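You operate a simulated robot arm through the tools that you are given. There is no shell and no other tool.

You are at the controls of a simulated robot arm. One attempt, no reset.

TASK
Take up the fixture's play with two shims, testing after each.
Fine: test first, thicker shim in slot 1; the last test reads 0.0.
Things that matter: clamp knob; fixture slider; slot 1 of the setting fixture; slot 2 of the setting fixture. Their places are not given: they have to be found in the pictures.

Only the result counts: the job must be done as asked and must still hold three seconds after the hand-in. Knocking over, shifting, dropping, spilling or breaking anything else fails it.

THE ROBOT
A 6-joint arm with a three-finger gripper, fixed in place. Base frame: the origin is at the foot of the arm, x ahead of it, y to its left, z up. Lengths are in m, angles in degrees, forces in N, time in s.
Its first joint turns from -166.0 to 166.0 degrees. Payload 4.89 kg.
The tool frame sits at the grasp point between the pads (the TCP): z along the fingers, y along the line on which they close. The tips reach 0.03 m beyond it. The gripper opens to 0.164 m. The gripper's body begins 0.125 m behind the TCP.
Orientation is told as [roll, pitch, yaw] about the base's x, y, z axes, in that order, counted from this pose: with the fingers straight down and closing along the base's y, the tool's x points along the base's -x, its y along +y and its z along -z.

THE INTERFACE
- The arm moves only by the tool send_rows. Its argument "commands" is a list of rows, each a list of 7 numbers: the finger opening in m, from 0 to 0.164, then the shift along the base's x, y, z in m, then the turn, a rotation vector about the base's x, y, z in degrees. In form: [[hand, tx, ty, tz, ax, ay, az], ...]. A call has 1 to 20 rows; each row is the pose to reach, as a shift and turn from the pose commanded when the call began. Rows are played at 5 a second. More than 0.05 m and 8.6 degrees between two rows, or a gripper value outside its range, and nothing of the call is played. A pose out of reach is approached as far as the arm can. The call stops where the force on the tool passes 70 N (or 10 N more than at its start, if that is more) or the arm is blocked; 0.2 s more then pass. The fingers move at their own pace (about 0.108 m/s each) and stop on an object; they squeeze with about 34 N. The grip force told is the motor's: it shows also when the fingers shut on nothing. Time passes only in rows, and 0.2 s behind the last, so rows that repeat a pose let the fingers close. The reply holds the time, the measured pose of the TCP, the force on the tool along the base axes, the opening and the grip force, in the units named above and with some noise, with the torque about the TCP (base axes, N m) and any sound that the robot's microphone picked up.
- Cameras (640 x 400 px; columns grow to the right, rows downward): "scene" is fixed at [0.0418, -0.5098, 1.6079]; the picture's right is [0.11, -0.99, 0.00], its down [-0.57, -0.06, -0.82] and it looks along [0.81, 0.09, -0.58] (base axes); focal length 335 px, centre (320, 200). "wrist" rides on the gripper at [0.076, -0.002, -0.152] in the tool frame; the picture's right is [0.02, 1.00, 0.00], its down [-0.88, 0.02, -0.47] and it looks along [-0.47, 0.01, 0.88] (tool axes); focal length 247 px, centre (320, 200).
- capture(camera): a new picture of that camera. It takes no simulated time.
- move_column(by): slides the trunk up (or, below 0, down) by that many m; the arm rides with it, the base frame stays. It gives what a move gives, with no picture.
- locate(camera, pixels): for up to 12 pixels [column, row] of the newest picture of that camera ("zoom" is the newest enlarged one), the place [x, y, z] in the base frame of the surface seen there, good to about 0.002 m, but the place of the scene camera against the robot may be out by one fixed shift of up to 0.018 m in any direction. It takes no simulated time.
- zoom(camera, box): a new picture of the part [left, top, right, bottom] of that camera's present view, enlarged. It takes no simulated time.
- finish_job(): hands the job in; it is judged then, once.

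Open the gripper and draw the arm clear of the work before you hand the job in, unless the task says otherwise.

The tools are called after ">>>" as a command line: name --pt "numbers of a row" for each row, then --argument value for the rest, lists and objects as JSON in quotes. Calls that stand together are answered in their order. send_rows: Moves the arm, as the interface text tells. Its arguments: {"type":"object","properties":{"commands":{"type":"array","items":{"type":"array","items":{"type":"number"}}}},"required":["commands"]} The other tools are called the same way: move_column (by) slides the trunk up or down; capture (camera) takes a picture; locate (camera, pixels) gives the place of the surface under pixels of a picture; zoom (camera, box) takes an enlarged picture of a part of a camera's view; finish_job () hands the job in.

At the start:

```text
clock: 0.0
eef_pos: [0.4739, -0.416, 1.255]
ee_rot: [0.0, 0.0, 0.0]
contact_force: [-0.4, 0.1, -0.4]
torque: [-0.02, 0.01, -0.01]
opening: 0.164
grip_force: 0.1
trunk travel left (down, up): [-0.175, 0.215]
```

scene: 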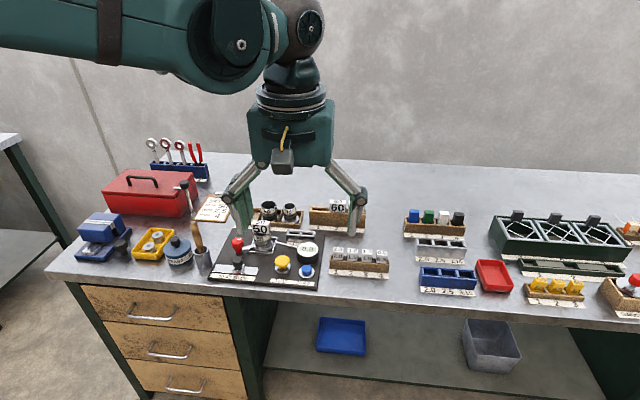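
wrist: 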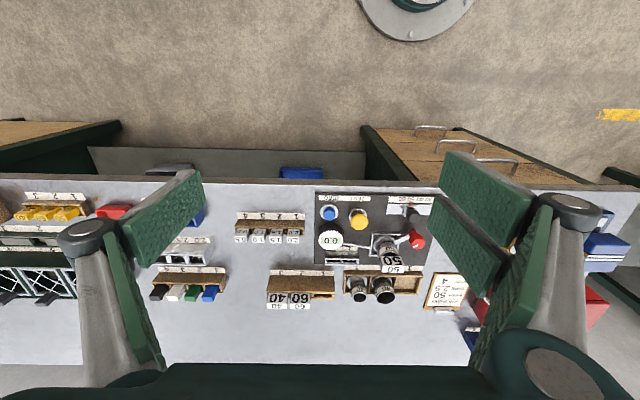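

The scene shows a dark board around (265,265) with a red lever, yellow and blue knobs and a dial, plus many racks. I zoom in on the parts to read labels.

>>> zoom --camera "scene" --box '[190, 190, 330, 300]'

>>> zoom --camera "scene" --box '[310, 190, 430, 290]'

>>> zoom --camera "scene" --box '[390, 190, 520, 300]'

>>> zoom --camera "scene" --box '[480, 200, 640, 320]'

>>> zoom --camera "wrist" --box '[220, 170, 480, 330]'

```text
3.64 times, centred on (260, 245) of scene
```

zoom: 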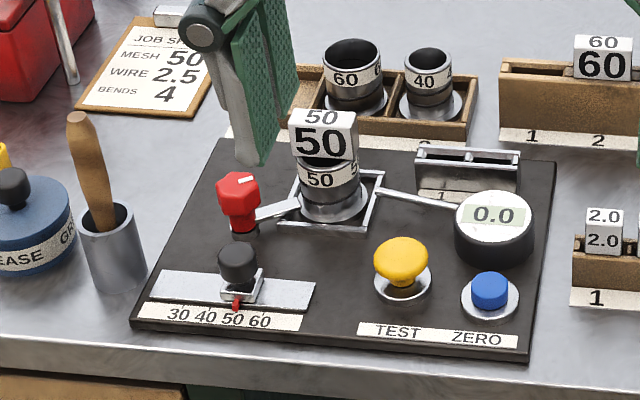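

```text
4.00 times, centred on (370, 240) of scene
```

zoom: 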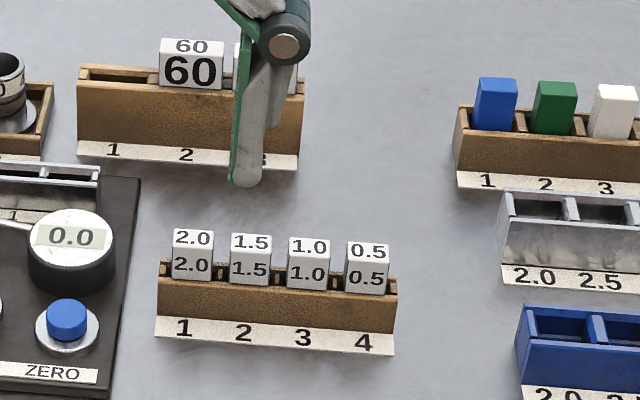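

```text
3.64 times, centred on (455, 245) of scene
```

zoom: 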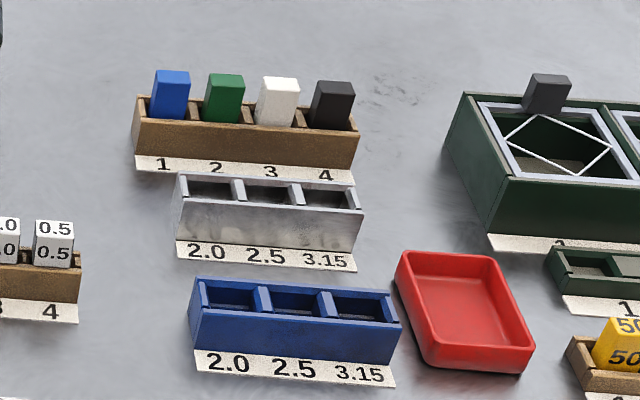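

```text
3.33 times, centred on (560, 260) of scene
```

zoom: 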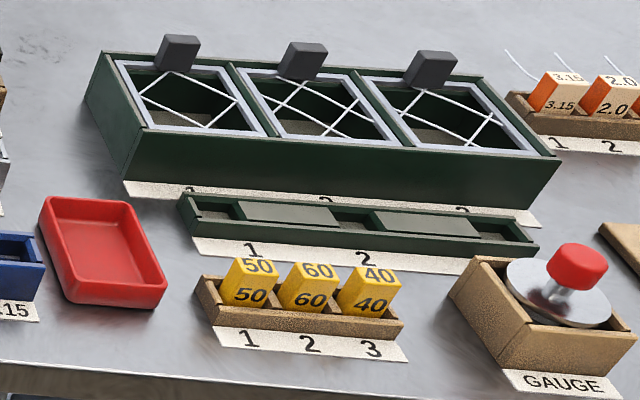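

```text
2.46 times, centred on (350, 250) of wrist
```

zoom: 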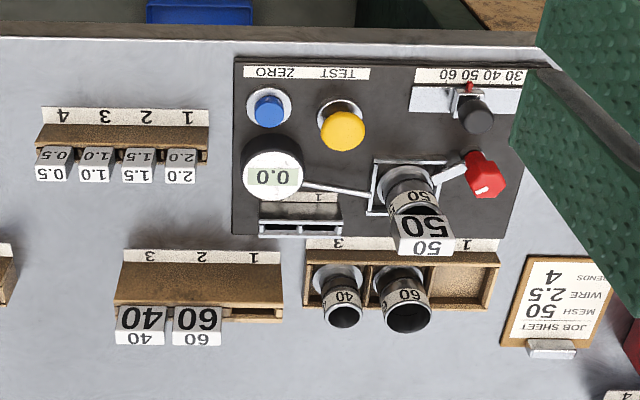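

I locate key features in the scene picture to get the geometry: red knob, black slider knob, test button, zero button, dial, slots, shims.

>>> zoom --camera "scene" --box '[200, 215, 330, 296]'

>>> locate --camera "scene" --pixels '[[238, 242], [239, 261], [283, 262], [305, 270], [307, 249], [300, 234], [315, 233], [337, 252], [352, 252], [367, 253], [381, 254], [225, 285]]'

>>> locate --camera "wrist" --pixels '[[416, 240], [411, 215], [359, 222], [329, 213], [330, 238], [340, 262], [300, 235], [279, 235], [260, 235], [243, 235], [380, 195], [320, 260]]'

```text
4.92 times, centred on (265, 256) of scene
```

zoom: 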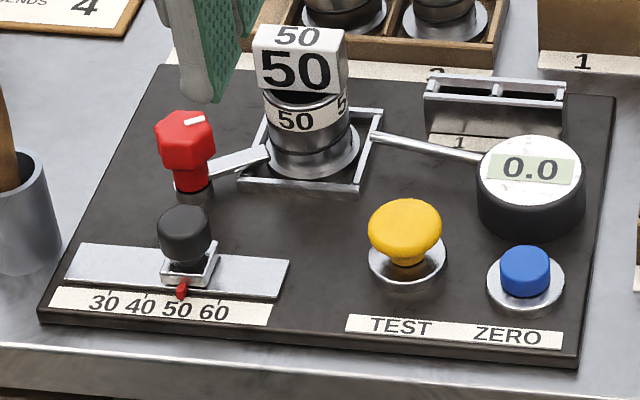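

```text
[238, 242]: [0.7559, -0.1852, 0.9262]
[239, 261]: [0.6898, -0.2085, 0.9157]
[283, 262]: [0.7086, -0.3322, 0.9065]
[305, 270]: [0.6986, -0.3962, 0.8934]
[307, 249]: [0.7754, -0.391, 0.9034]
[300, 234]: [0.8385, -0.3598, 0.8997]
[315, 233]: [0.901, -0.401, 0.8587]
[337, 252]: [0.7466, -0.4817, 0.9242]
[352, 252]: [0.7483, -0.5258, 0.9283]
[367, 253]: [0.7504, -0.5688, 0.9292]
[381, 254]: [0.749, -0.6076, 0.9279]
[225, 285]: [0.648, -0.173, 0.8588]
```

```text
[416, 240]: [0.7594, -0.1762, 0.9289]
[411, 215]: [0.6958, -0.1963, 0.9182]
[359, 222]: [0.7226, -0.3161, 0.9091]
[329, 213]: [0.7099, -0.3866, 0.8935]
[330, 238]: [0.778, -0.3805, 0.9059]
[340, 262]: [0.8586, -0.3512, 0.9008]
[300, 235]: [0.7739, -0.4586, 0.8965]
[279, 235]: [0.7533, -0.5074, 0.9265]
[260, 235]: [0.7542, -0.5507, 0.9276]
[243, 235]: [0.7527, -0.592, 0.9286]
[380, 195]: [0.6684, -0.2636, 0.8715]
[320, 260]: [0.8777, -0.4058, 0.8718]
```

The wrist and scene readings agree to about (0.005, 0.010, 0.003) m offset. I move the open hand back and lower over the fixture board for a closer wrist view.

>>> send_rows --pt "0.164 0.02 0.025 -0.03 0 0 0" --pt "0.164 0.04 0.05 -0.06 0 0 0" --pt "0.164 0.06 0.075 -0.085 0 0 0" --pt "0.164 0.076 0.086 -0.105 0 0 0"

```text
clock: 1.0
eef_pos: [0.5491, -0.3301, 1.1512]
ee_rot: [0.1, 0.0, 0.1]
contact_force: [-1.2, 0.6, 0.4]
torque: [-0.02, -0.15, 0.0]
opening: 0.1638
grip_force: 0.1
trunk travel left (down, up): [-0.175, 0.215]
```

The hand is now at (0.549, -0.330, 1.151); I take a wrist view of the board.

>>> capture --camera "wrist"

>>> zoom --camera "wrist" --box '[200, 120, 440, 270]'

>>> zoom --camera "scene" --box '[200, 190, 400, 310]'

```text
taken
```

wrist: 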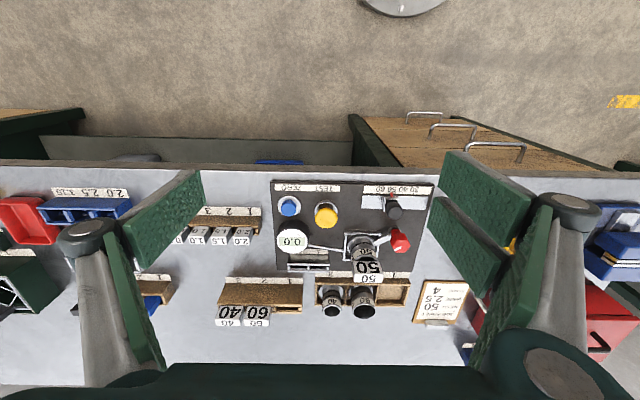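

```text
2.67 times, centred on (320, 195) of wrist
```

zoom: 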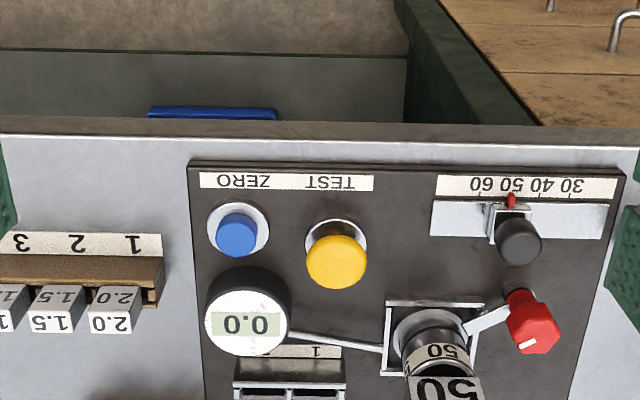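

```text
3.20 times, centred on (300, 250) of scene
```

zoom: 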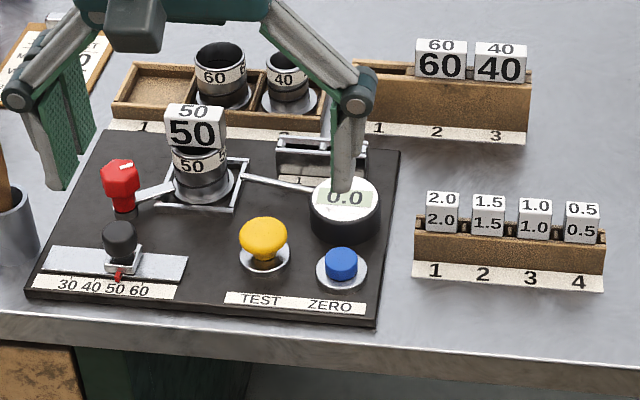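

The display reads 0.0, slider pointer sits at 50, and the yellow TEST button is at wrist pixel (326,216). I locate exact points on the buttons, knob, slots and shims.

>>> locate --camera "wrist" --pixels '[[326, 218], [326, 208], [318, 216], [335, 216], [326, 224], [289, 206], [293, 241], [400, 242], [393, 211], [243, 237], [299, 266], [317, 266]]'

>>> zoom --camera "wrist" --box '[270, 220, 350, 280]'

>>> zoom --camera "wrist" --box '[160, 190, 280, 265]'

```text
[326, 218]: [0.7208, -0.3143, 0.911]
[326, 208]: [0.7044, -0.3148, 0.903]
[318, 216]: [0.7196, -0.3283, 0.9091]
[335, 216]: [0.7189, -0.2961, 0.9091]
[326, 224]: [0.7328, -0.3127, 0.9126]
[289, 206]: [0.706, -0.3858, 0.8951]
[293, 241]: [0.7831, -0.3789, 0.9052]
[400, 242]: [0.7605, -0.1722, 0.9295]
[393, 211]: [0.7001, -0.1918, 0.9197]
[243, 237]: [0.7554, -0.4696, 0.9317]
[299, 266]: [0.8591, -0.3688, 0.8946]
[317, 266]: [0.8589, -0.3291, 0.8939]
```

```text
6.67 times, centred on (310, 250) of wrist
```

zoom: 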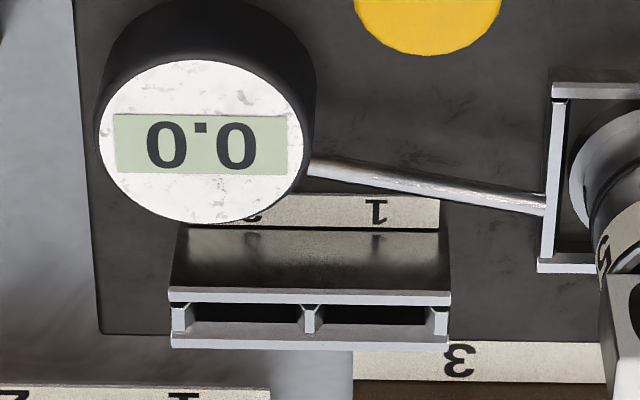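

```text
5.33 times, centred on (220, 228) of wrist
```

zoom: 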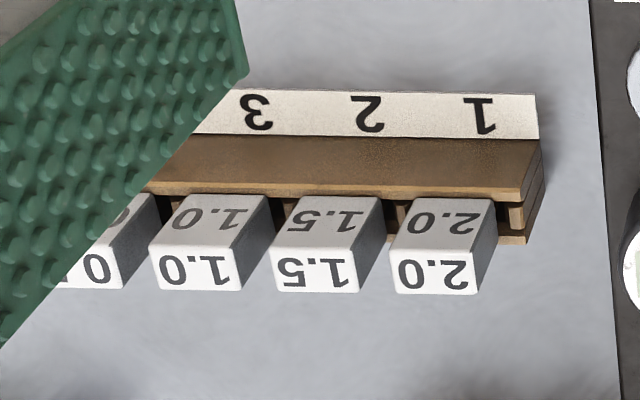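

Slots 1 and 2 are seen at wrist zoom (375,312) and (245,312), holder behind the dial. First I press TEST: I close the fingers and go above the yellow button at about (0.722, -0.313, 0.912).

>>> send_rows --pt "0.0 0.04 0.005 0.0 0 0 0" --pt "0.0 0.08 0.008 -0.02 0 0 0" --pt "0.0 0.12 0.012 -0.05 0 0 0" --pt "0.0 0.155 0.015 -0.08 0 0 0" --pt "0.0 0.173 0.017 -0.12 0 0 0" --pt "0.0 0.173 0.017 -0.16 0 0 0" --pt "0.0 0.173 0.017 -0.175 0 0 0" --pt "0.0 0.173 0.017 -0.175 0 0 0"

>>> zoom --camera "scene" --box '[200, 190, 400, 310]'

```text
refused: row 3 steps farther than a row can; nothing moved
```

```text
3.20 times, centred on (300, 250) of scene
```

zoom: 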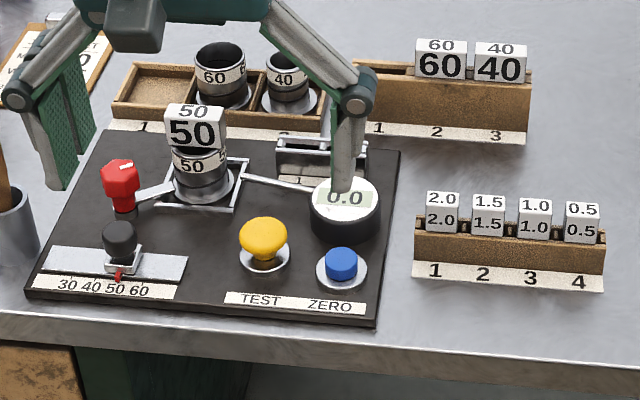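

One step was just over 0.05 m, so nothing moved; I resend with smaller steps.

>>> send_rows --pt "0.0 0.035 0.004 0.0 0 0 0" --pt "0.0 0.07 0.008 -0.01 0 0 0" --pt "0.0 0.105 0.012 -0.035 0 0 0" --pt "0.0 0.14 0.015 -0.06 0 0 0" --pt "0.0 0.165 0.017 -0.09 0 0 0" --pt "0.0 0.173 0.017 -0.13 0 0 0" --pt "0.0 0.173 0.017 -0.165 0 0 0" --pt "0.0 0.173 0.017 -0.175 0 0 0" --pt "0.0 0.173 0.017 -0.175 0 0 0"

>>> zoom --camera "scene" --box '[200, 190, 400, 310]'

>>> zoom --camera "wrist" --box '[200, 100, 440, 250]'

```text
clock: 3.0
eef_pos: [0.7214, -0.3141, 0.9742]
ee_rot: [0.0, 0.0, -0.1]
contact_force: [1.1, 0.3, -0.5]
torque: [-0.02, 0.03, 0.02]
opening: 0.0
grip_force: 33.6
trunk travel left (down, up): [-0.175, 0.215]
```

```text
3.20 times, centred on (300, 250) of scene
```

zoom: 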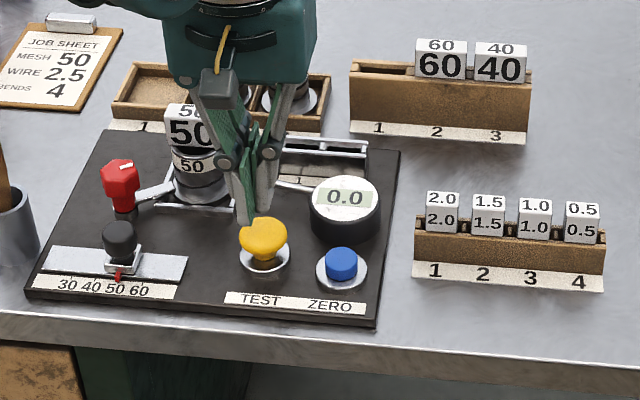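

```text
2.67 times, centred on (320, 175) of wrist
```

zoom: 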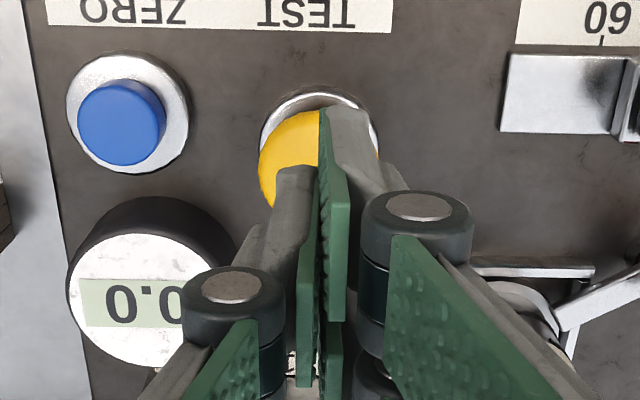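

The tips hang just above the yellow button (wrist seam column ~322 in the zoom matches button centre ~318). I press down in small steps and watch force and sound.

>>> send_rows --pt "0.0 0.0 0.0 -0.01 0 0 0" --pt "0.0 0.0 0.0 -0.02 0 0 0" --pt "0.0 0.0 0.0 -0.026 0 0 0" --pt "0.0 0.0 0.0 -0.03 0 0 0" --pt "0.0 0.0 0.0 -0.034 0 0 0"

>>> zoom --camera "scene" --box '[200, 190, 400, 310]'

```text
clock: 4.2
eef_pos: [0.7219, -0.3133, 0.9407]
ee_rot: [0.0, 0.0, 0.0]
contact_force: [-0.1, 0.5, 0.1]
torque: [0.0, 0.0, 0.02]
opening: 0.0
grip_force: 34.3
trunk travel left (down, up): [-0.175, 0.215]
```

```text
3.20 times, centred on (300, 250) of scene
```

zoom: 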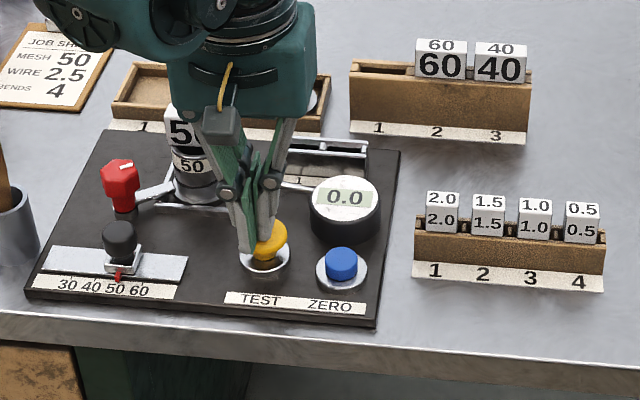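

The force is still zero at tip z≈0.911, and in the scene the tip at zoom (245,250) covers the left part of the button. I check with the wrist camera before pressing further.

>>> zoom --camera "wrist" --box '[240, 100, 400, 200]'

>>> zoom --camera "scene" --box '[250, 220, 320, 290]'

```text
4.00 times, centred on (320, 150) of wrist
```

zoom: 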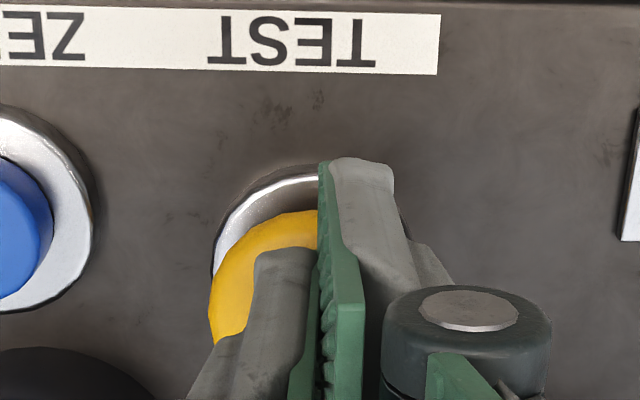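

```text
5.71 times, centred on (285, 255) of scene
```

zoom: 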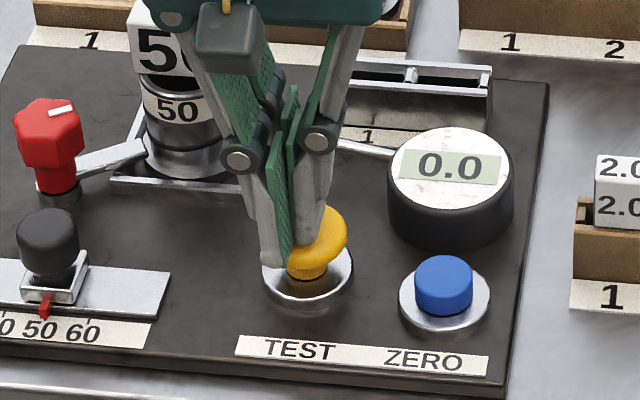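

The two fingertips look uneven in both views (wrist zoom (360,162) vs (285,252)). I locate points on both fingers and on the button to see how they really stand.

>>> capture --camera "wrist"

>>> locate --camera "wrist" --pixels '[[329, 142], [334, 143], [323, 145], [322, 155], [312, 164], [308, 164], [316, 166], [305, 157], [297, 170], [300, 145], [317, 160], [330, 160]]'

```text
taken
```

wrist: 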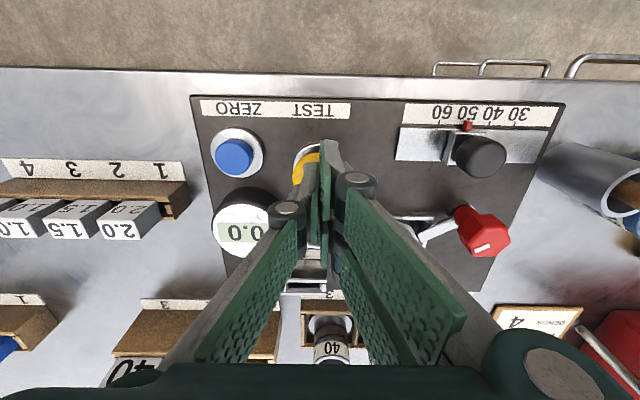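

```text
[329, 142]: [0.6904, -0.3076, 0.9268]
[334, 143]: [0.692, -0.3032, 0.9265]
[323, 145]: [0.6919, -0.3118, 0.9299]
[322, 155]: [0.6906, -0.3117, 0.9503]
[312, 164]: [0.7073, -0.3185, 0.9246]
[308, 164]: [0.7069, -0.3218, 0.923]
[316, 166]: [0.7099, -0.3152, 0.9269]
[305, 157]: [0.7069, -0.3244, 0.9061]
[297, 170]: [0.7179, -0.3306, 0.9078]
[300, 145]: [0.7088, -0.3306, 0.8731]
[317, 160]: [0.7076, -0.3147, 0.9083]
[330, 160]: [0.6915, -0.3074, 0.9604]
```

Fingertip edges sit at z≈0.924, so they have not touched the button (top 0.912) yet; fingers are staggered in x by ~0.016. I keep lowering in small steps.

>>> send_rows --pt "0.0 0.0 0.0 -0.003 0 0 0" --pt "0.0 0.0 0.0 -0.006 0 0 0" --pt "0.0 0.0 0.0 -0.009 0 0 0" --pt "0.0 0.0 0.0 -0.012 0 0 0"

>>> zoom --camera "scene" --box '[250, 220, 320, 290]'

```text
clock: 5.2
eef_pos: [0.7231, -0.3134, 0.9308]
ee_rot: [0.0, -0.2, 0.1]
contact_force: [3.2, 1.0, 24.7]
torque: [0.0, -0.25, 0.0]
opening: 0.006
grip_force: 45.3
trunk travel left (down, up): [-0.175, 0.215]
heard: click
```

```text
5.71 times, centred on (285, 255) of scene
```

zoom: 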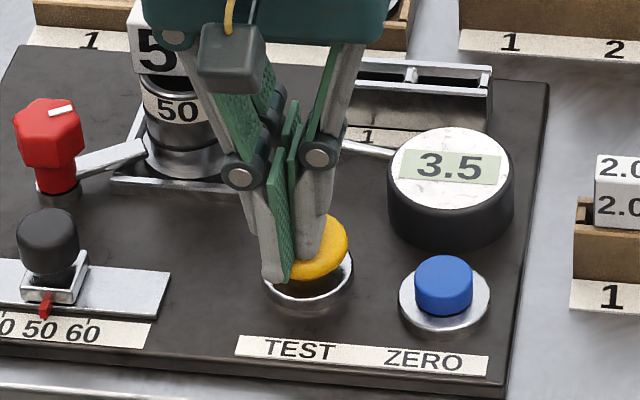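

TEST clicked and the display reads 3.5, so the shims should be 2.0 (slot 1) and 1.5 (slot 2). I lift straight up and look at the shim rack.

>>> send_rows --pt "0.0 0.0 0.0 0.01 0 0 0" --pt "0.0 0.0 0.0 0.04 0 0 0" --pt "0.0 0.0 0.0 0.08 0 0 0" --pt "0.0 0.0 0.0 0.12 0 0 0" --pt "0.04 -0.02 -0.035 0.15 0 0 0" --pt "0.08 -0.05 -0.07 0.16 0 0 0" --pt "0.12 -0.08 -0.1 0.16 0 0 0" --pt "0.164 -0.11 -0.13 0.16 0 0 0" --pt "0.164 -0.13 -0.16 0.16 0 0 0"

>>> capture --camera "wrist"

>>> zoom --camera "scene" --box '[200, 190, 400, 310]'

```text
refused: row 5 steps farther than a row can; nothing moved
```

```text
taken
```

wrist: 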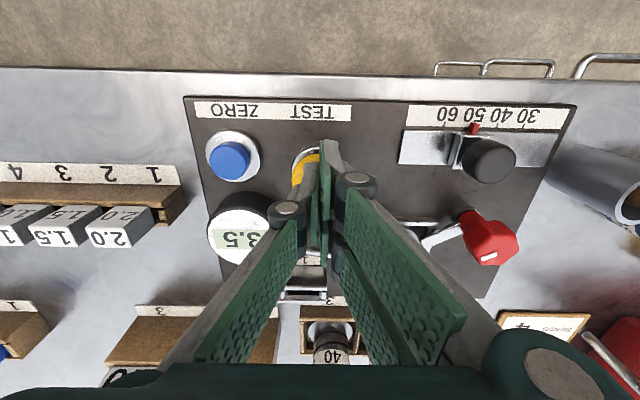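

```text
3.20 times, centred on (300, 250) of scene
```

zoom: 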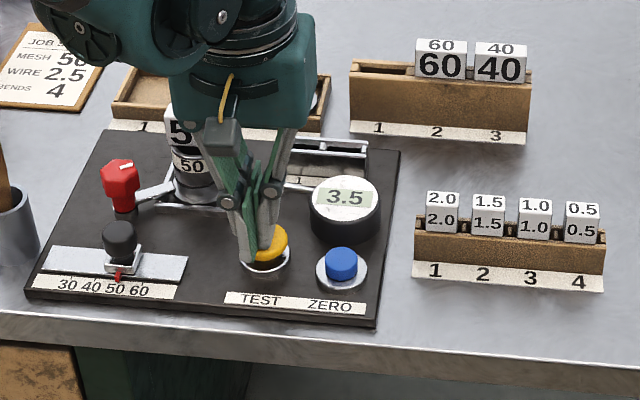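

One step was slightly too long, so nothing moved; display still reads 3.5. I resend with smaller steps.

>>> send_rows --pt "0.0 0.0 0.0 0.01 0 0 0" --pt "0.0 0.0 0.0 0.04 0 0 0" --pt "0.0 0.0 0.0 0.08 0 0 0" --pt "0.0 0.0 0.0 0.12 0 0 0" --pt "0.04 -0.02 -0.025 0.145 0 0 0" --pt "0.08 -0.045 -0.055 0.16 0 0 0" --pt "0.12 -0.075 -0.085 0.17 0 0 0" --pt "0.164 -0.1 -0.12 0.17 0 0 0" --pt "0.164 -0.13 -0.15 0.17 0 0 0" --pt "0.164 -0.13 -0.16 0.17 0 0 0"

>>> capture --camera "wrist"

>>> zoom --camera "scene" --box '[200, 190, 400, 310]'

```text
clock: 7.4
eef_pos: [0.592, -0.4719, 1.1011]
ee_rot: [0.0, 0.0, 0.1]
contact_force: [-0.5, 0.3, 0.1]
torque: [-0.04, -0.02, -0.01]
opening: 0.1641
grip_force: 0.0
trunk travel left (down, up): [-0.175, 0.215]
```

```text
taken
```

wrist: 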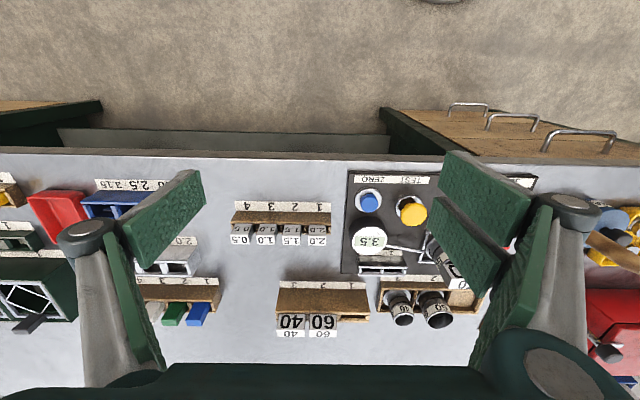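

```text
3.20 times, centred on (300, 250) of scene
```

zoom: 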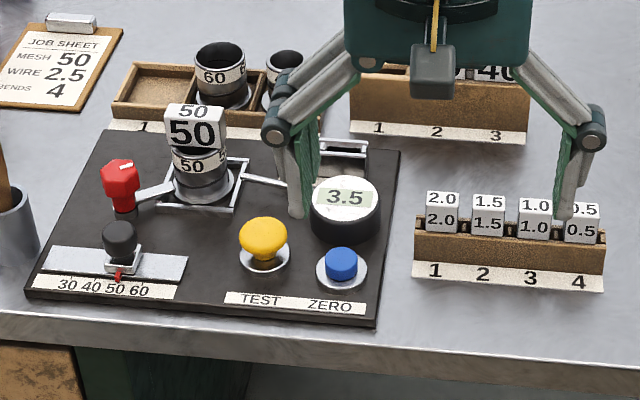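

The display holds 3.5. I enlarge the shim rack and slot holder in the wrist view to measure shims and slots.

>>> zoom --camera "wrist" --box '[345, 210, 441, 285]'

>>> zoom --camera "wrist" --box '[225, 195, 335, 255]'

```text
5.33 times, centred on (393, 248) of wrist
```

zoom: 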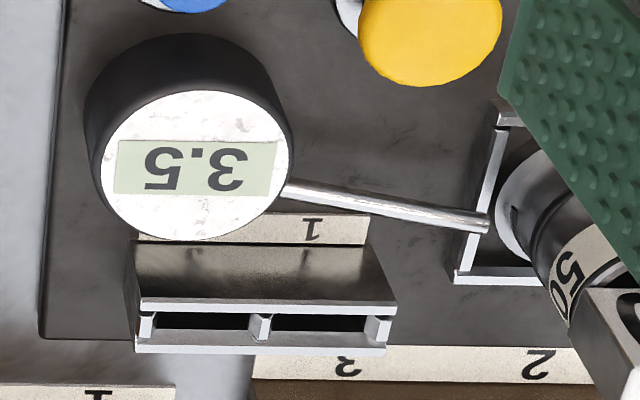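

```text
5.82 times, centred on (280, 225) of wrist
```

zoom: 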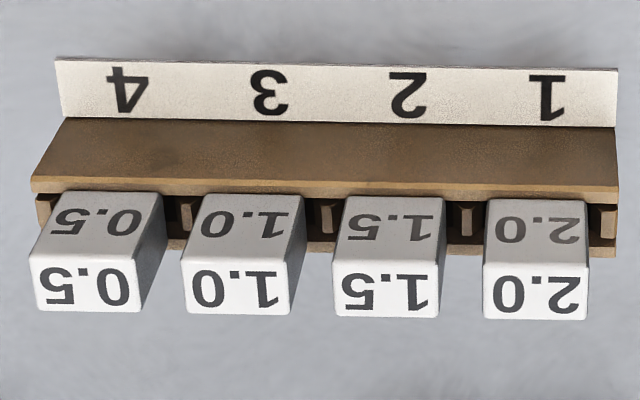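

In the rack zoom the brighter lower faces are shim tops. I locate the top corners of the 2.0 and 1.5 shims and rack edges.

>>> locate --camera "zoom" --pixels '[[490, 268], [584, 268], [490, 315], [583, 315], [340, 266], [433, 266], [340, 313], [433, 313], [535, 240], [390, 240], [320, 185], [320, 150]]'

>>> locate --camera "zoom" --pixels '[[40, 262], [125, 262], [40, 305], [125, 308], [187, 264], [285, 264], [187, 310], [285, 310], [468, 220], [328, 215], [600, 220], [600, 250]]'

```text
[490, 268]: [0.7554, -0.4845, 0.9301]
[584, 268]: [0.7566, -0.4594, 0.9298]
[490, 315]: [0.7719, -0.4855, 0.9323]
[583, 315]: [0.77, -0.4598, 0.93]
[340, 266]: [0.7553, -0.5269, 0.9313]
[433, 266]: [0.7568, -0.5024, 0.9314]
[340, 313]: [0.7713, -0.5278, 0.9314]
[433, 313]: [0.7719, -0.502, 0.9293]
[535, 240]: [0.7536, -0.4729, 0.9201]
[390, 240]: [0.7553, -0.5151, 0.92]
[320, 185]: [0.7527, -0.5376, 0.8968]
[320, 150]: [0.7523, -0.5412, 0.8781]
```

```text
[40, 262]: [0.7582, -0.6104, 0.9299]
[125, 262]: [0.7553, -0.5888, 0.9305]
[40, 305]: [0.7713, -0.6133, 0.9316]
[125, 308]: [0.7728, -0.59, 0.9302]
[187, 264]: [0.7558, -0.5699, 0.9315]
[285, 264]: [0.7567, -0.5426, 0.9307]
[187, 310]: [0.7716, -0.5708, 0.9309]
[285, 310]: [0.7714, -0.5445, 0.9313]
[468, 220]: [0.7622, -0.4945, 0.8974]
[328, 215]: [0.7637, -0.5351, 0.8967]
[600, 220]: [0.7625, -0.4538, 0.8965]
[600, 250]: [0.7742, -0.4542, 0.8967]
```

Shim 2.0 top is about 0.019 (x) by 0.0275 (y), centred at (0.7635, -0.4723), top z 0.931; 1.5 is centred at y -0.515. I look closely at the fingers and the slot holder.

>>> zoom --camera "wrist" --box '[420, 140, 600, 300]'

>>> zoom --camera "wrist" --box '[50, 140, 230, 300]'

>>> locate --camera "wrist" --pixels '[[445, 155], [441, 180], [530, 190], [520, 210], [432, 200], [430, 215], [490, 285], [500, 250], [200, 175], [202, 205], [125, 235], [140, 262]]'

>>> zoom --camera "wrist" --box '[355, 240, 427, 285]'

```text
2.50 times, centred on (510, 220) of wrist
```

zoom: 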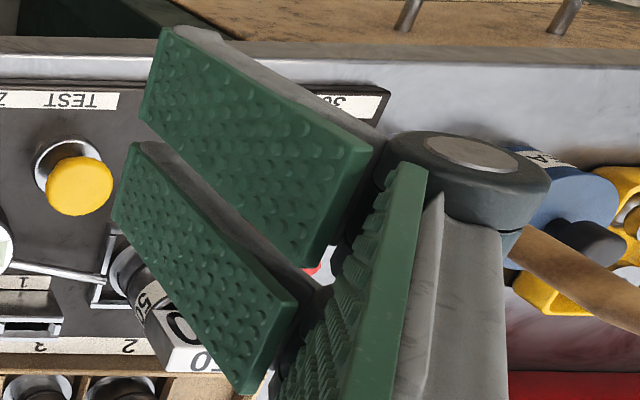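

```text
2.50 times, centred on (140, 220) of wrist
```

zoom: 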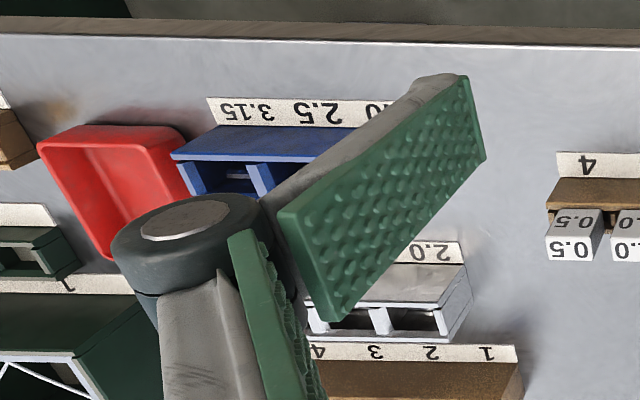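

```text
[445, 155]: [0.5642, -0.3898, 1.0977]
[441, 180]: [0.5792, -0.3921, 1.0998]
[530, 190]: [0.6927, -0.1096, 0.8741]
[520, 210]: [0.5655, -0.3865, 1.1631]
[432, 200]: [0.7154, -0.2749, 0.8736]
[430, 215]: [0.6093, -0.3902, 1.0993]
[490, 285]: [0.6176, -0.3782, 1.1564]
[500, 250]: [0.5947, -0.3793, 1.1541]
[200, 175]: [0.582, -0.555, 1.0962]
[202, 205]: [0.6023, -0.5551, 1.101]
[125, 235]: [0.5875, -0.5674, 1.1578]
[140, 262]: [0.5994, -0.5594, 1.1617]
```

```text
8.89 times, centred on (391, 262) of wrist
```

zoom: 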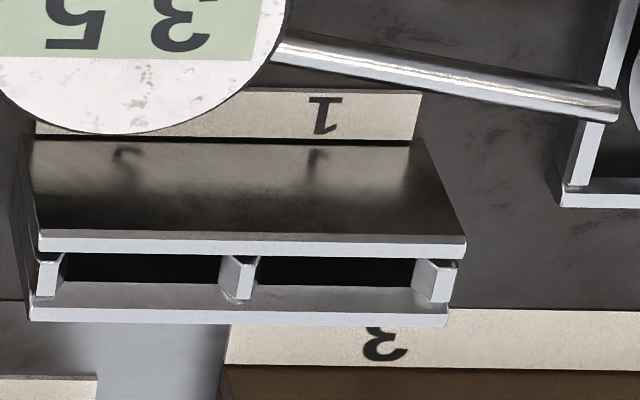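

The gripper has one pad on the -y side (centred) and a pair on the +y side straddling at about ±0.018 m in tool x. I move above the slot holder to measure the slots from a steeper view.

>>> send_rows --pt "0.164 0.02 0.02 0.02 0 0 0" --pt "0.164 0.045 0.045 0.03 0 0 0" --pt "0.164 0.07 0.07 0.04 0 0 0" --pt "0.164 0.095 0.095 0.05 0 0 0" --pt "0.164 0.12 0.115 0.05 0 0 0" --pt "0.164 0.14 0.118 0.05 0 0 0" --pt "0.164 0.14 0.118 0.05 0 0 0"

>>> capture --camera "wrist"

>>> zoom --camera "wrist" --box '[270, 160, 370, 230]'

```text
clock: 9.0
eef_pos: [0.7339, -0.3548, 1.1489]
ee_rot: [0.0, 0.0, 0.0]
contact_force: [1.3, 0.6, -0.3]
torque: [-0.02, 0.02, -0.01]
opening: 0.1642
grip_force: 0.1
trunk travel left (down, up): [-0.175, 0.215]
```

```text
taken
```

wrist: 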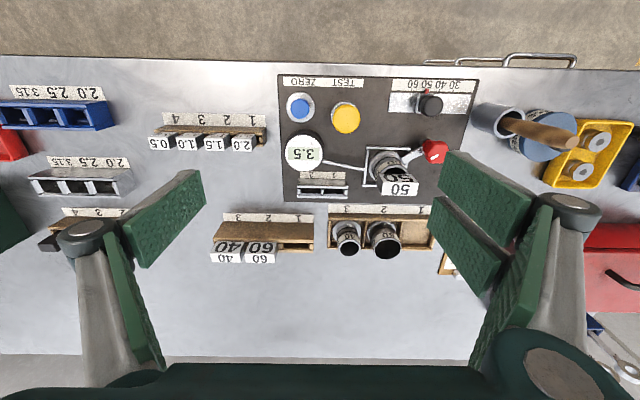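

```text
5.71 times, centred on (320, 195) of wrist
```

zoom: 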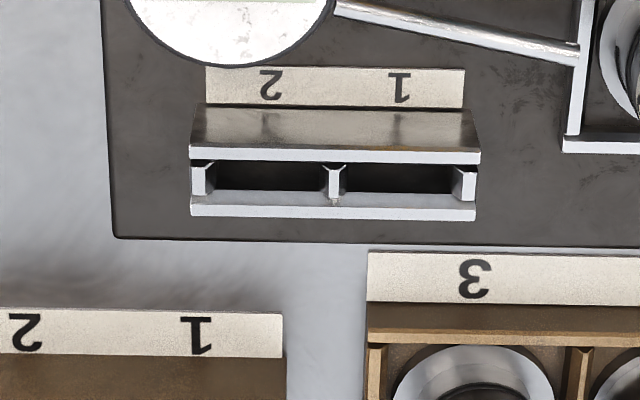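

Now both labels "1" (zoom 400,88) and "2" (271,84) are seen, slot 1 at +y. I locate the slot edges.

>>> locate --camera "zoom" --pixels '[[334, 156], [334, 181], [334, 213], [202, 180], [464, 182], [322, 175], [345, 175], [216, 177], [452, 178], [195, 156], [476, 158], [270, 180]]'

>>> locate --camera "zoom" --pixels '[[270, 172], [270, 186], [400, 172], [400, 186], [270, 156], [270, 198], [270, 211], [400, 156], [400, 199], [400, 213], [270, 130], [290, 40]]'

>>> locate --camera "wrist" --pixels '[[400, 188], [388, 188], [412, 188], [400, 183], [400, 193], [388, 155], [435, 150], [303, 148], [303, 135], [303, 160], [384, 238], [350, 230]]'

```text
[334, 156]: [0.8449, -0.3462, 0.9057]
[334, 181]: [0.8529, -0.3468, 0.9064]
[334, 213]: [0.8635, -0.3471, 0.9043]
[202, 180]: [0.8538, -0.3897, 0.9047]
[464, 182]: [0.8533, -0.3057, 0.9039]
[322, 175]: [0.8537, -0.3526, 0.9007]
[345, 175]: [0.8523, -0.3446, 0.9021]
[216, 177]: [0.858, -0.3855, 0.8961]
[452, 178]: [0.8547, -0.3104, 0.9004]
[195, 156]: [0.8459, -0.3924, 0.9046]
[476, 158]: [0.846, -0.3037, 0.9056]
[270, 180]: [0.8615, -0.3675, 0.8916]
```

```text
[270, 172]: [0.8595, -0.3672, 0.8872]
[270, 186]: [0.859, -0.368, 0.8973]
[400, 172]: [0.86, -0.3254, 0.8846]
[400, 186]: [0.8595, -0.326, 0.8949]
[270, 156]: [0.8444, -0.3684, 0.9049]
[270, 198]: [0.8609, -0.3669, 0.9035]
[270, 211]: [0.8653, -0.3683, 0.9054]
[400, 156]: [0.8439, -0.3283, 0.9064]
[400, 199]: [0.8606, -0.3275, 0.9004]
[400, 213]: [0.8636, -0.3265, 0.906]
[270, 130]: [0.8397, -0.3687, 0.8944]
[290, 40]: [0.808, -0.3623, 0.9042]
```

```text
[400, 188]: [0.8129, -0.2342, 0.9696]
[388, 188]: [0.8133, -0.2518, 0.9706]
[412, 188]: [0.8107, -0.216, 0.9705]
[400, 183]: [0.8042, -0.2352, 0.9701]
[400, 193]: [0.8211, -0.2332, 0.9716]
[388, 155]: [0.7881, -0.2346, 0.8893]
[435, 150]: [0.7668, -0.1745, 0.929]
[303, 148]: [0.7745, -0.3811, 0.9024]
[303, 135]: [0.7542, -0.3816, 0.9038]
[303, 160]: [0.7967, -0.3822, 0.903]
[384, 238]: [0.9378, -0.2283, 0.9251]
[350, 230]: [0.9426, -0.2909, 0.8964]
```

Slots: holder top z≈0.905, opening x≈0.847–0.861, slot 1 centred y≈-0.326, slot 2 y≈-0.3685 (pitch 0.042). The shim heads (0.020 in x) are best gripped along x, so I turn the hand +90° while moving above the 2.0 shim at (0.7637,-0.4723).

>>> send_rows --pt "0.14 0.003 -0.01 0 0 0 8.2" --pt "0.12 0.006 -0.02 0 0 0 16.4" --pt "0.1 0.009 -0.03 0 0 0 24.6" --pt "0.08 0.012 -0.04 0 0 0 32.8" --pt "0.07 0.015 -0.052 0 0 0 41" --pt "0.07 0.018 -0.064 0 0 0 49.2" --pt "0.07 0.02 -0.076 0 0 0 57.4" --pt "0.07 0.023 -0.088 0 0 0 65.6" --pt "0.07 0.026 -0.1 0 0 0 73.8" --pt "0.07 0.028 -0.11 0 0 0 82" --pt "0.07 0.0296 -0.1175 0 0 0 90" --pt "0.07 0.0296 -0.1175 0 0 0 90"

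>>> capture --camera "wrist"

>>> capture --camera "scene"

```text
clock: 11.6
eef_pos: [0.7618, -0.4735, 1.1478]
ee_rot: [-0.1, 0.0, 90.1]
contact_force: [-0.5, 0.2, 0.2]
torque: [0.02, -0.01, 0.0]
opening: 0.07
grip_force: 0.1
trunk travel left (down, up): [-0.175, 0.215]
```

```text
taken
```

wrist: 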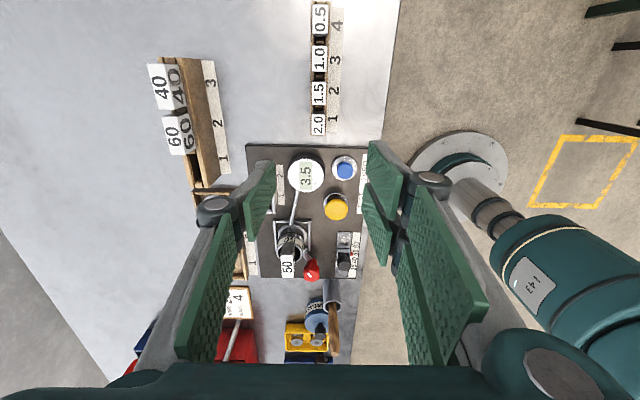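

```text
taken
```

scene: 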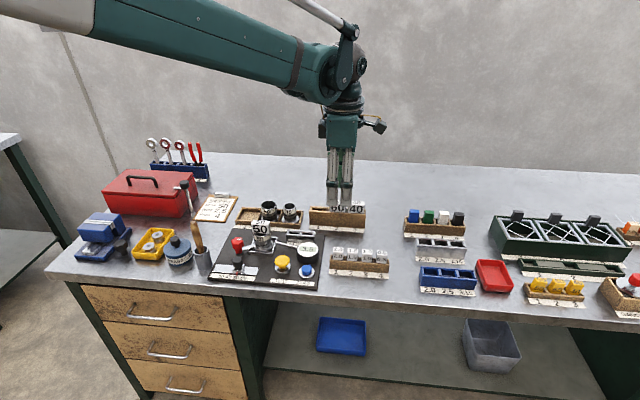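

The hand is at yaw 90° above the rack; the 2.0 shim shows at wrist (317,124). I enlarge the rack and locate the shim tops from this view.

>>> zoom --camera "wrist" --box '[270, 70, 370, 145]'

>>> locate --camera "wrist" --pixels '[[312, 120], [322, 120], [312, 128], [322, 128], [317, 124], [318, 94], [319, 58], [260, 170], [252, 200], [385, 160], [375, 200], [380, 215]]'

```text
5.33 times, centred on (320, 108) of wrist
```

zoom: 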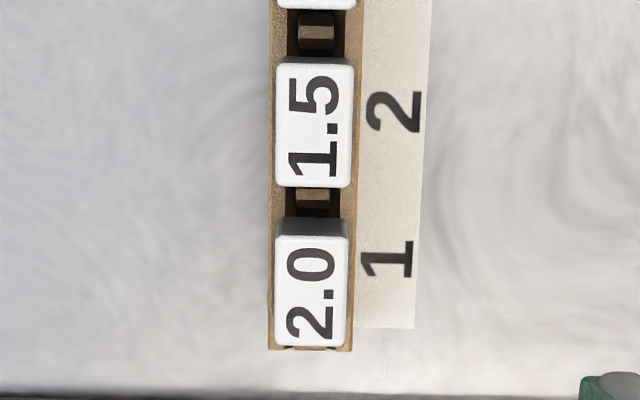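

```text
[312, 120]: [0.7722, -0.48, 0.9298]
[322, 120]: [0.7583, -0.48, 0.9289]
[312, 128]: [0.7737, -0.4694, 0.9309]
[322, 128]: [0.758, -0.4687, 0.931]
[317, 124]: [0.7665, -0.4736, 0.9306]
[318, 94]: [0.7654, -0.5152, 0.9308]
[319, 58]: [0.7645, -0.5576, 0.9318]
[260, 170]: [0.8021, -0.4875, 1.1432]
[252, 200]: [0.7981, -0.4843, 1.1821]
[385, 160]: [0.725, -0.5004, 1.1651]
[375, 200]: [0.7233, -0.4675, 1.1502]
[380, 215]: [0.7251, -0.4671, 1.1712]
```

The 2.0 head centre is at about (0.7645, -0.4725), top z 0.931. I go down straddling it along x with a 0.05 m opening to TCP z≈0.932.

>>> send_rows --pt "0.05 0.002 0 -0.04 0 0 0" --pt "0.05 0.002 0 -0.08 0 0 0" --pt "0.05 0.002 0 -0.12 0 0 0" --pt "0.05 0.002 0 -0.15 0 0 0" --pt "0.05 0.002 0 -0.17 0 0 0" --pt "0.05 0.002 0 -0.17 0 0 0"

>>> capture --camera "wrist"

>>> zoom --camera "scene" --box '[300, 190, 420, 290]'

```text
clock: 13.0
eef_pos: [0.7642, -0.4739, 0.9786]
ee_rot: [0.1, -0.1, 89.9]
contact_force: [0.2, -1.2, -0.1]
torque: [-0.01, 0.05, 0.0]
opening: 0.0498
grip_force: 0.1
trunk travel left (down, up): [-0.175, 0.215]
```

```text
taken
```

wrist: 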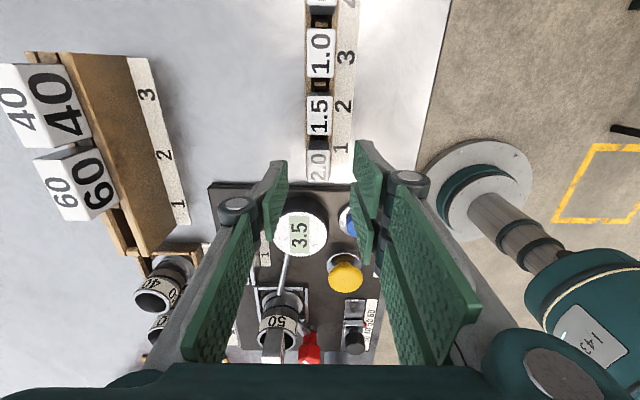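

```text
4.00 times, centred on (360, 240) of scene
```

zoom: 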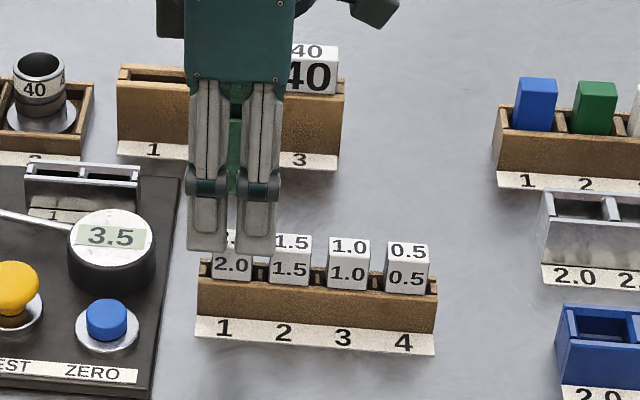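

The pair fingers (zoom cols 187–277) slightly overlap the 1.5 shim's left edge (270), so I shift +0.005 in y, go down to TCP z≈0.934 and close on the 2.0 head.

>>> send_rows --pt "0.05 0 0.005 -0.01 0 0 0" --pt "0.05 0 0.005 -0.025 0 0 0" --pt "0.05 0 0.005 -0.038 0 0 0" --pt "0.05 0 0.005 -0.045 0 0 0" --pt "0.05 0 0.005 -0.045 0 0 0"

>>> zoom --camera "scene" --box '[320, 220, 400, 290]'

>>> capture --camera "wrist"

```text
clock: 14.2
eef_pos: [0.7631, -0.4676, 0.9328]
ee_rot: [0.0, 0.1, 90.1]
contact_force: [-0.7, -0.3, 0.0]
torque: [0.03, 0.03, 0.04]
opening: 0.0503
grip_force: 0.1
trunk travel left (down, up): [-0.175, 0.215]
```

```text
5.71 times, centred on (360, 255) of scene
```

zoom: 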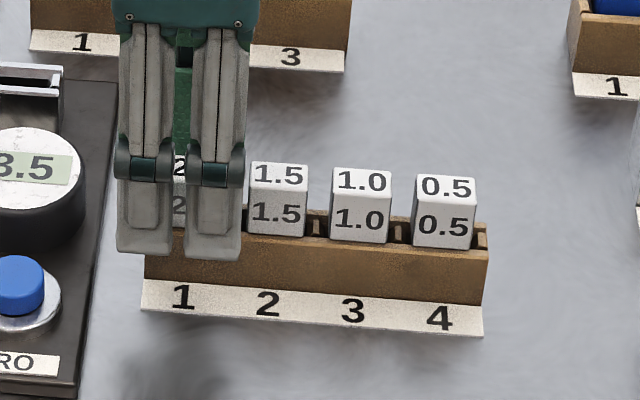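

```text
taken
```

wrist: 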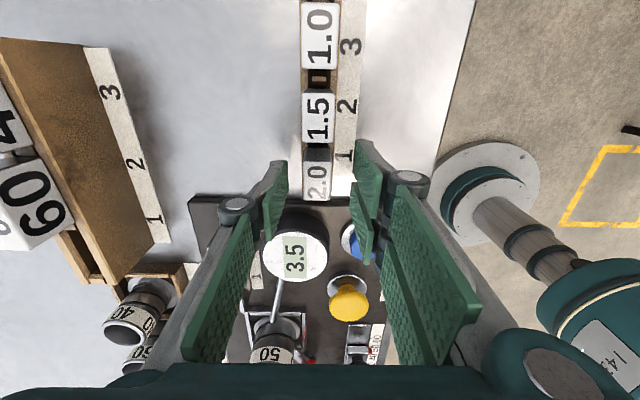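

The head of 2.0 sits between the pads (wrist 318,180) and the pair clears the 1.5 shim. I close the fingers.

>>> send_rows --pt "0.03 0 0 0 0 0 0" --pt "0.022 0 0 0 0 0 0" --pt "0.01 0 0 0 0 0 0" --pt "0.0 0 0 0 0 0 0" --pt "0.0 0 0 0 0 0 0"

>>> zoom --camera "scene" --box '[320, 220, 400, 290]'

```text
clock: 15.4
eef_pos: [0.7634, -0.4682, 0.9342]
ee_rot: [0.1, 0.0, 90.0]
contact_force: [-0.4, 0.5, 0.0]
torque: [0.01, 0.01, -0.04]
opening: 0.019
grip_force: 33.9
trunk travel left (down, up): [-0.175, 0.215]
```

```text
5.71 times, centred on (360, 255) of scene
```

zoom: 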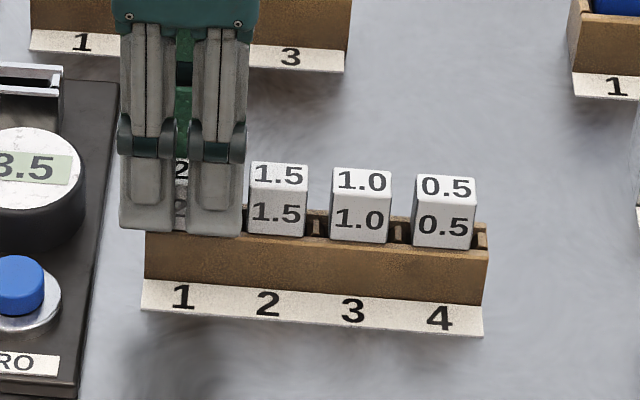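

The fingers stopped at 0.019 m on the 2.0 head. I lift straight up 0.12 m.

>>> send_rows --pt "0.0 0 0 0.005 0 0 0" --pt "0.0 0 0 0.015 0 0 0" --pt "0.0 0 0 0.03 0 0 0" --pt "0.0 0 0 0.05 0 0 0" --pt "0.0 0 0 0.075 0 0 0" --pt "0.0 0 0 0.1 0 0 0" --pt "0.0 0 0 0.12 0 0 0" --pt "0.0 0 0 0.12 0 0 0"

>>> zoom --camera "scene" --box '[310, 190, 410, 290]'

>>> capture --camera "wrist"

```text
clock: 17.2
eef_pos: [0.7644, -0.4679, 1.0551]
ee_rot: [0.0, 0.0, 90.0]
contact_force: [-0.9, -0.1, 0.1]
torque: [-0.01, 0.0, 0.01]
opening: 0.0191
grip_force: 33.8
trunk travel left (down, up): [-0.175, 0.215]
```

```text
4.00 times, centred on (360, 240) of scene
```

zoom: 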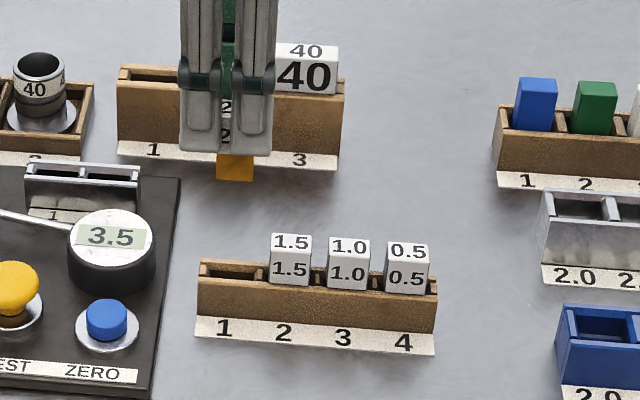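

```text
taken
```

wrist: 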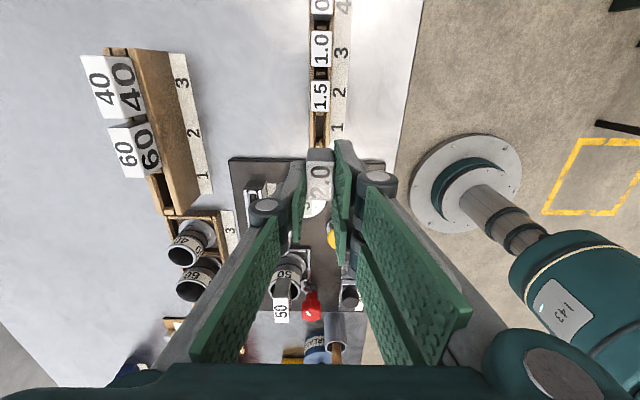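

The shim lifted; a gold tongue shows beneath the fingers at zoom (235,167). I locate tongue corners and look closer.

>>> zoom --camera "scene" --box '[340, 205, 390, 245]'

>>> locate --camera "zoom" --pixels '[[235, 185], [275, 185], [235, 205], [275, 205], [255, 190], [255, 213], [195, 130], [290, 130]]'

>>> zoom --camera "wrist" --box '[280, 130, 360, 210]'

```text
10.00 times, centred on (365, 225) of scene
```

zoom: 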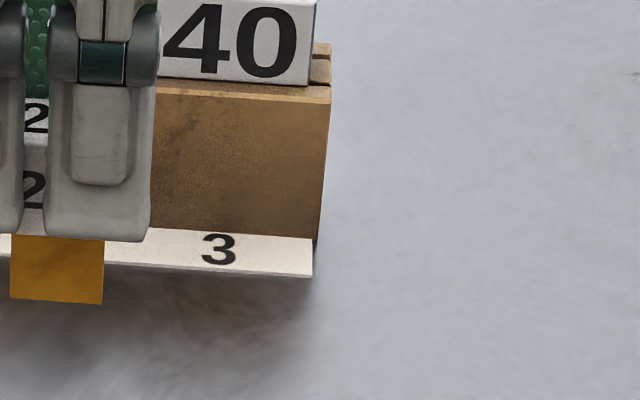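

```text
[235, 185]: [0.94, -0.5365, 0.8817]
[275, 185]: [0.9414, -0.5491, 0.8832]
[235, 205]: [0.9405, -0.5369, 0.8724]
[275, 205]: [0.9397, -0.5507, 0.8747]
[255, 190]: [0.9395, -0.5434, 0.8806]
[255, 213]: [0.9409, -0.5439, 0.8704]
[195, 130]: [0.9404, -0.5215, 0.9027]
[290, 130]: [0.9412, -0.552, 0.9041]
```

```text
5.00 times, centred on (320, 170) of wrist
```

zoom: 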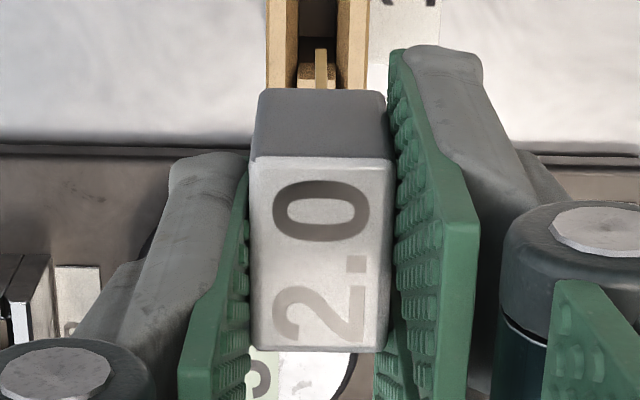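

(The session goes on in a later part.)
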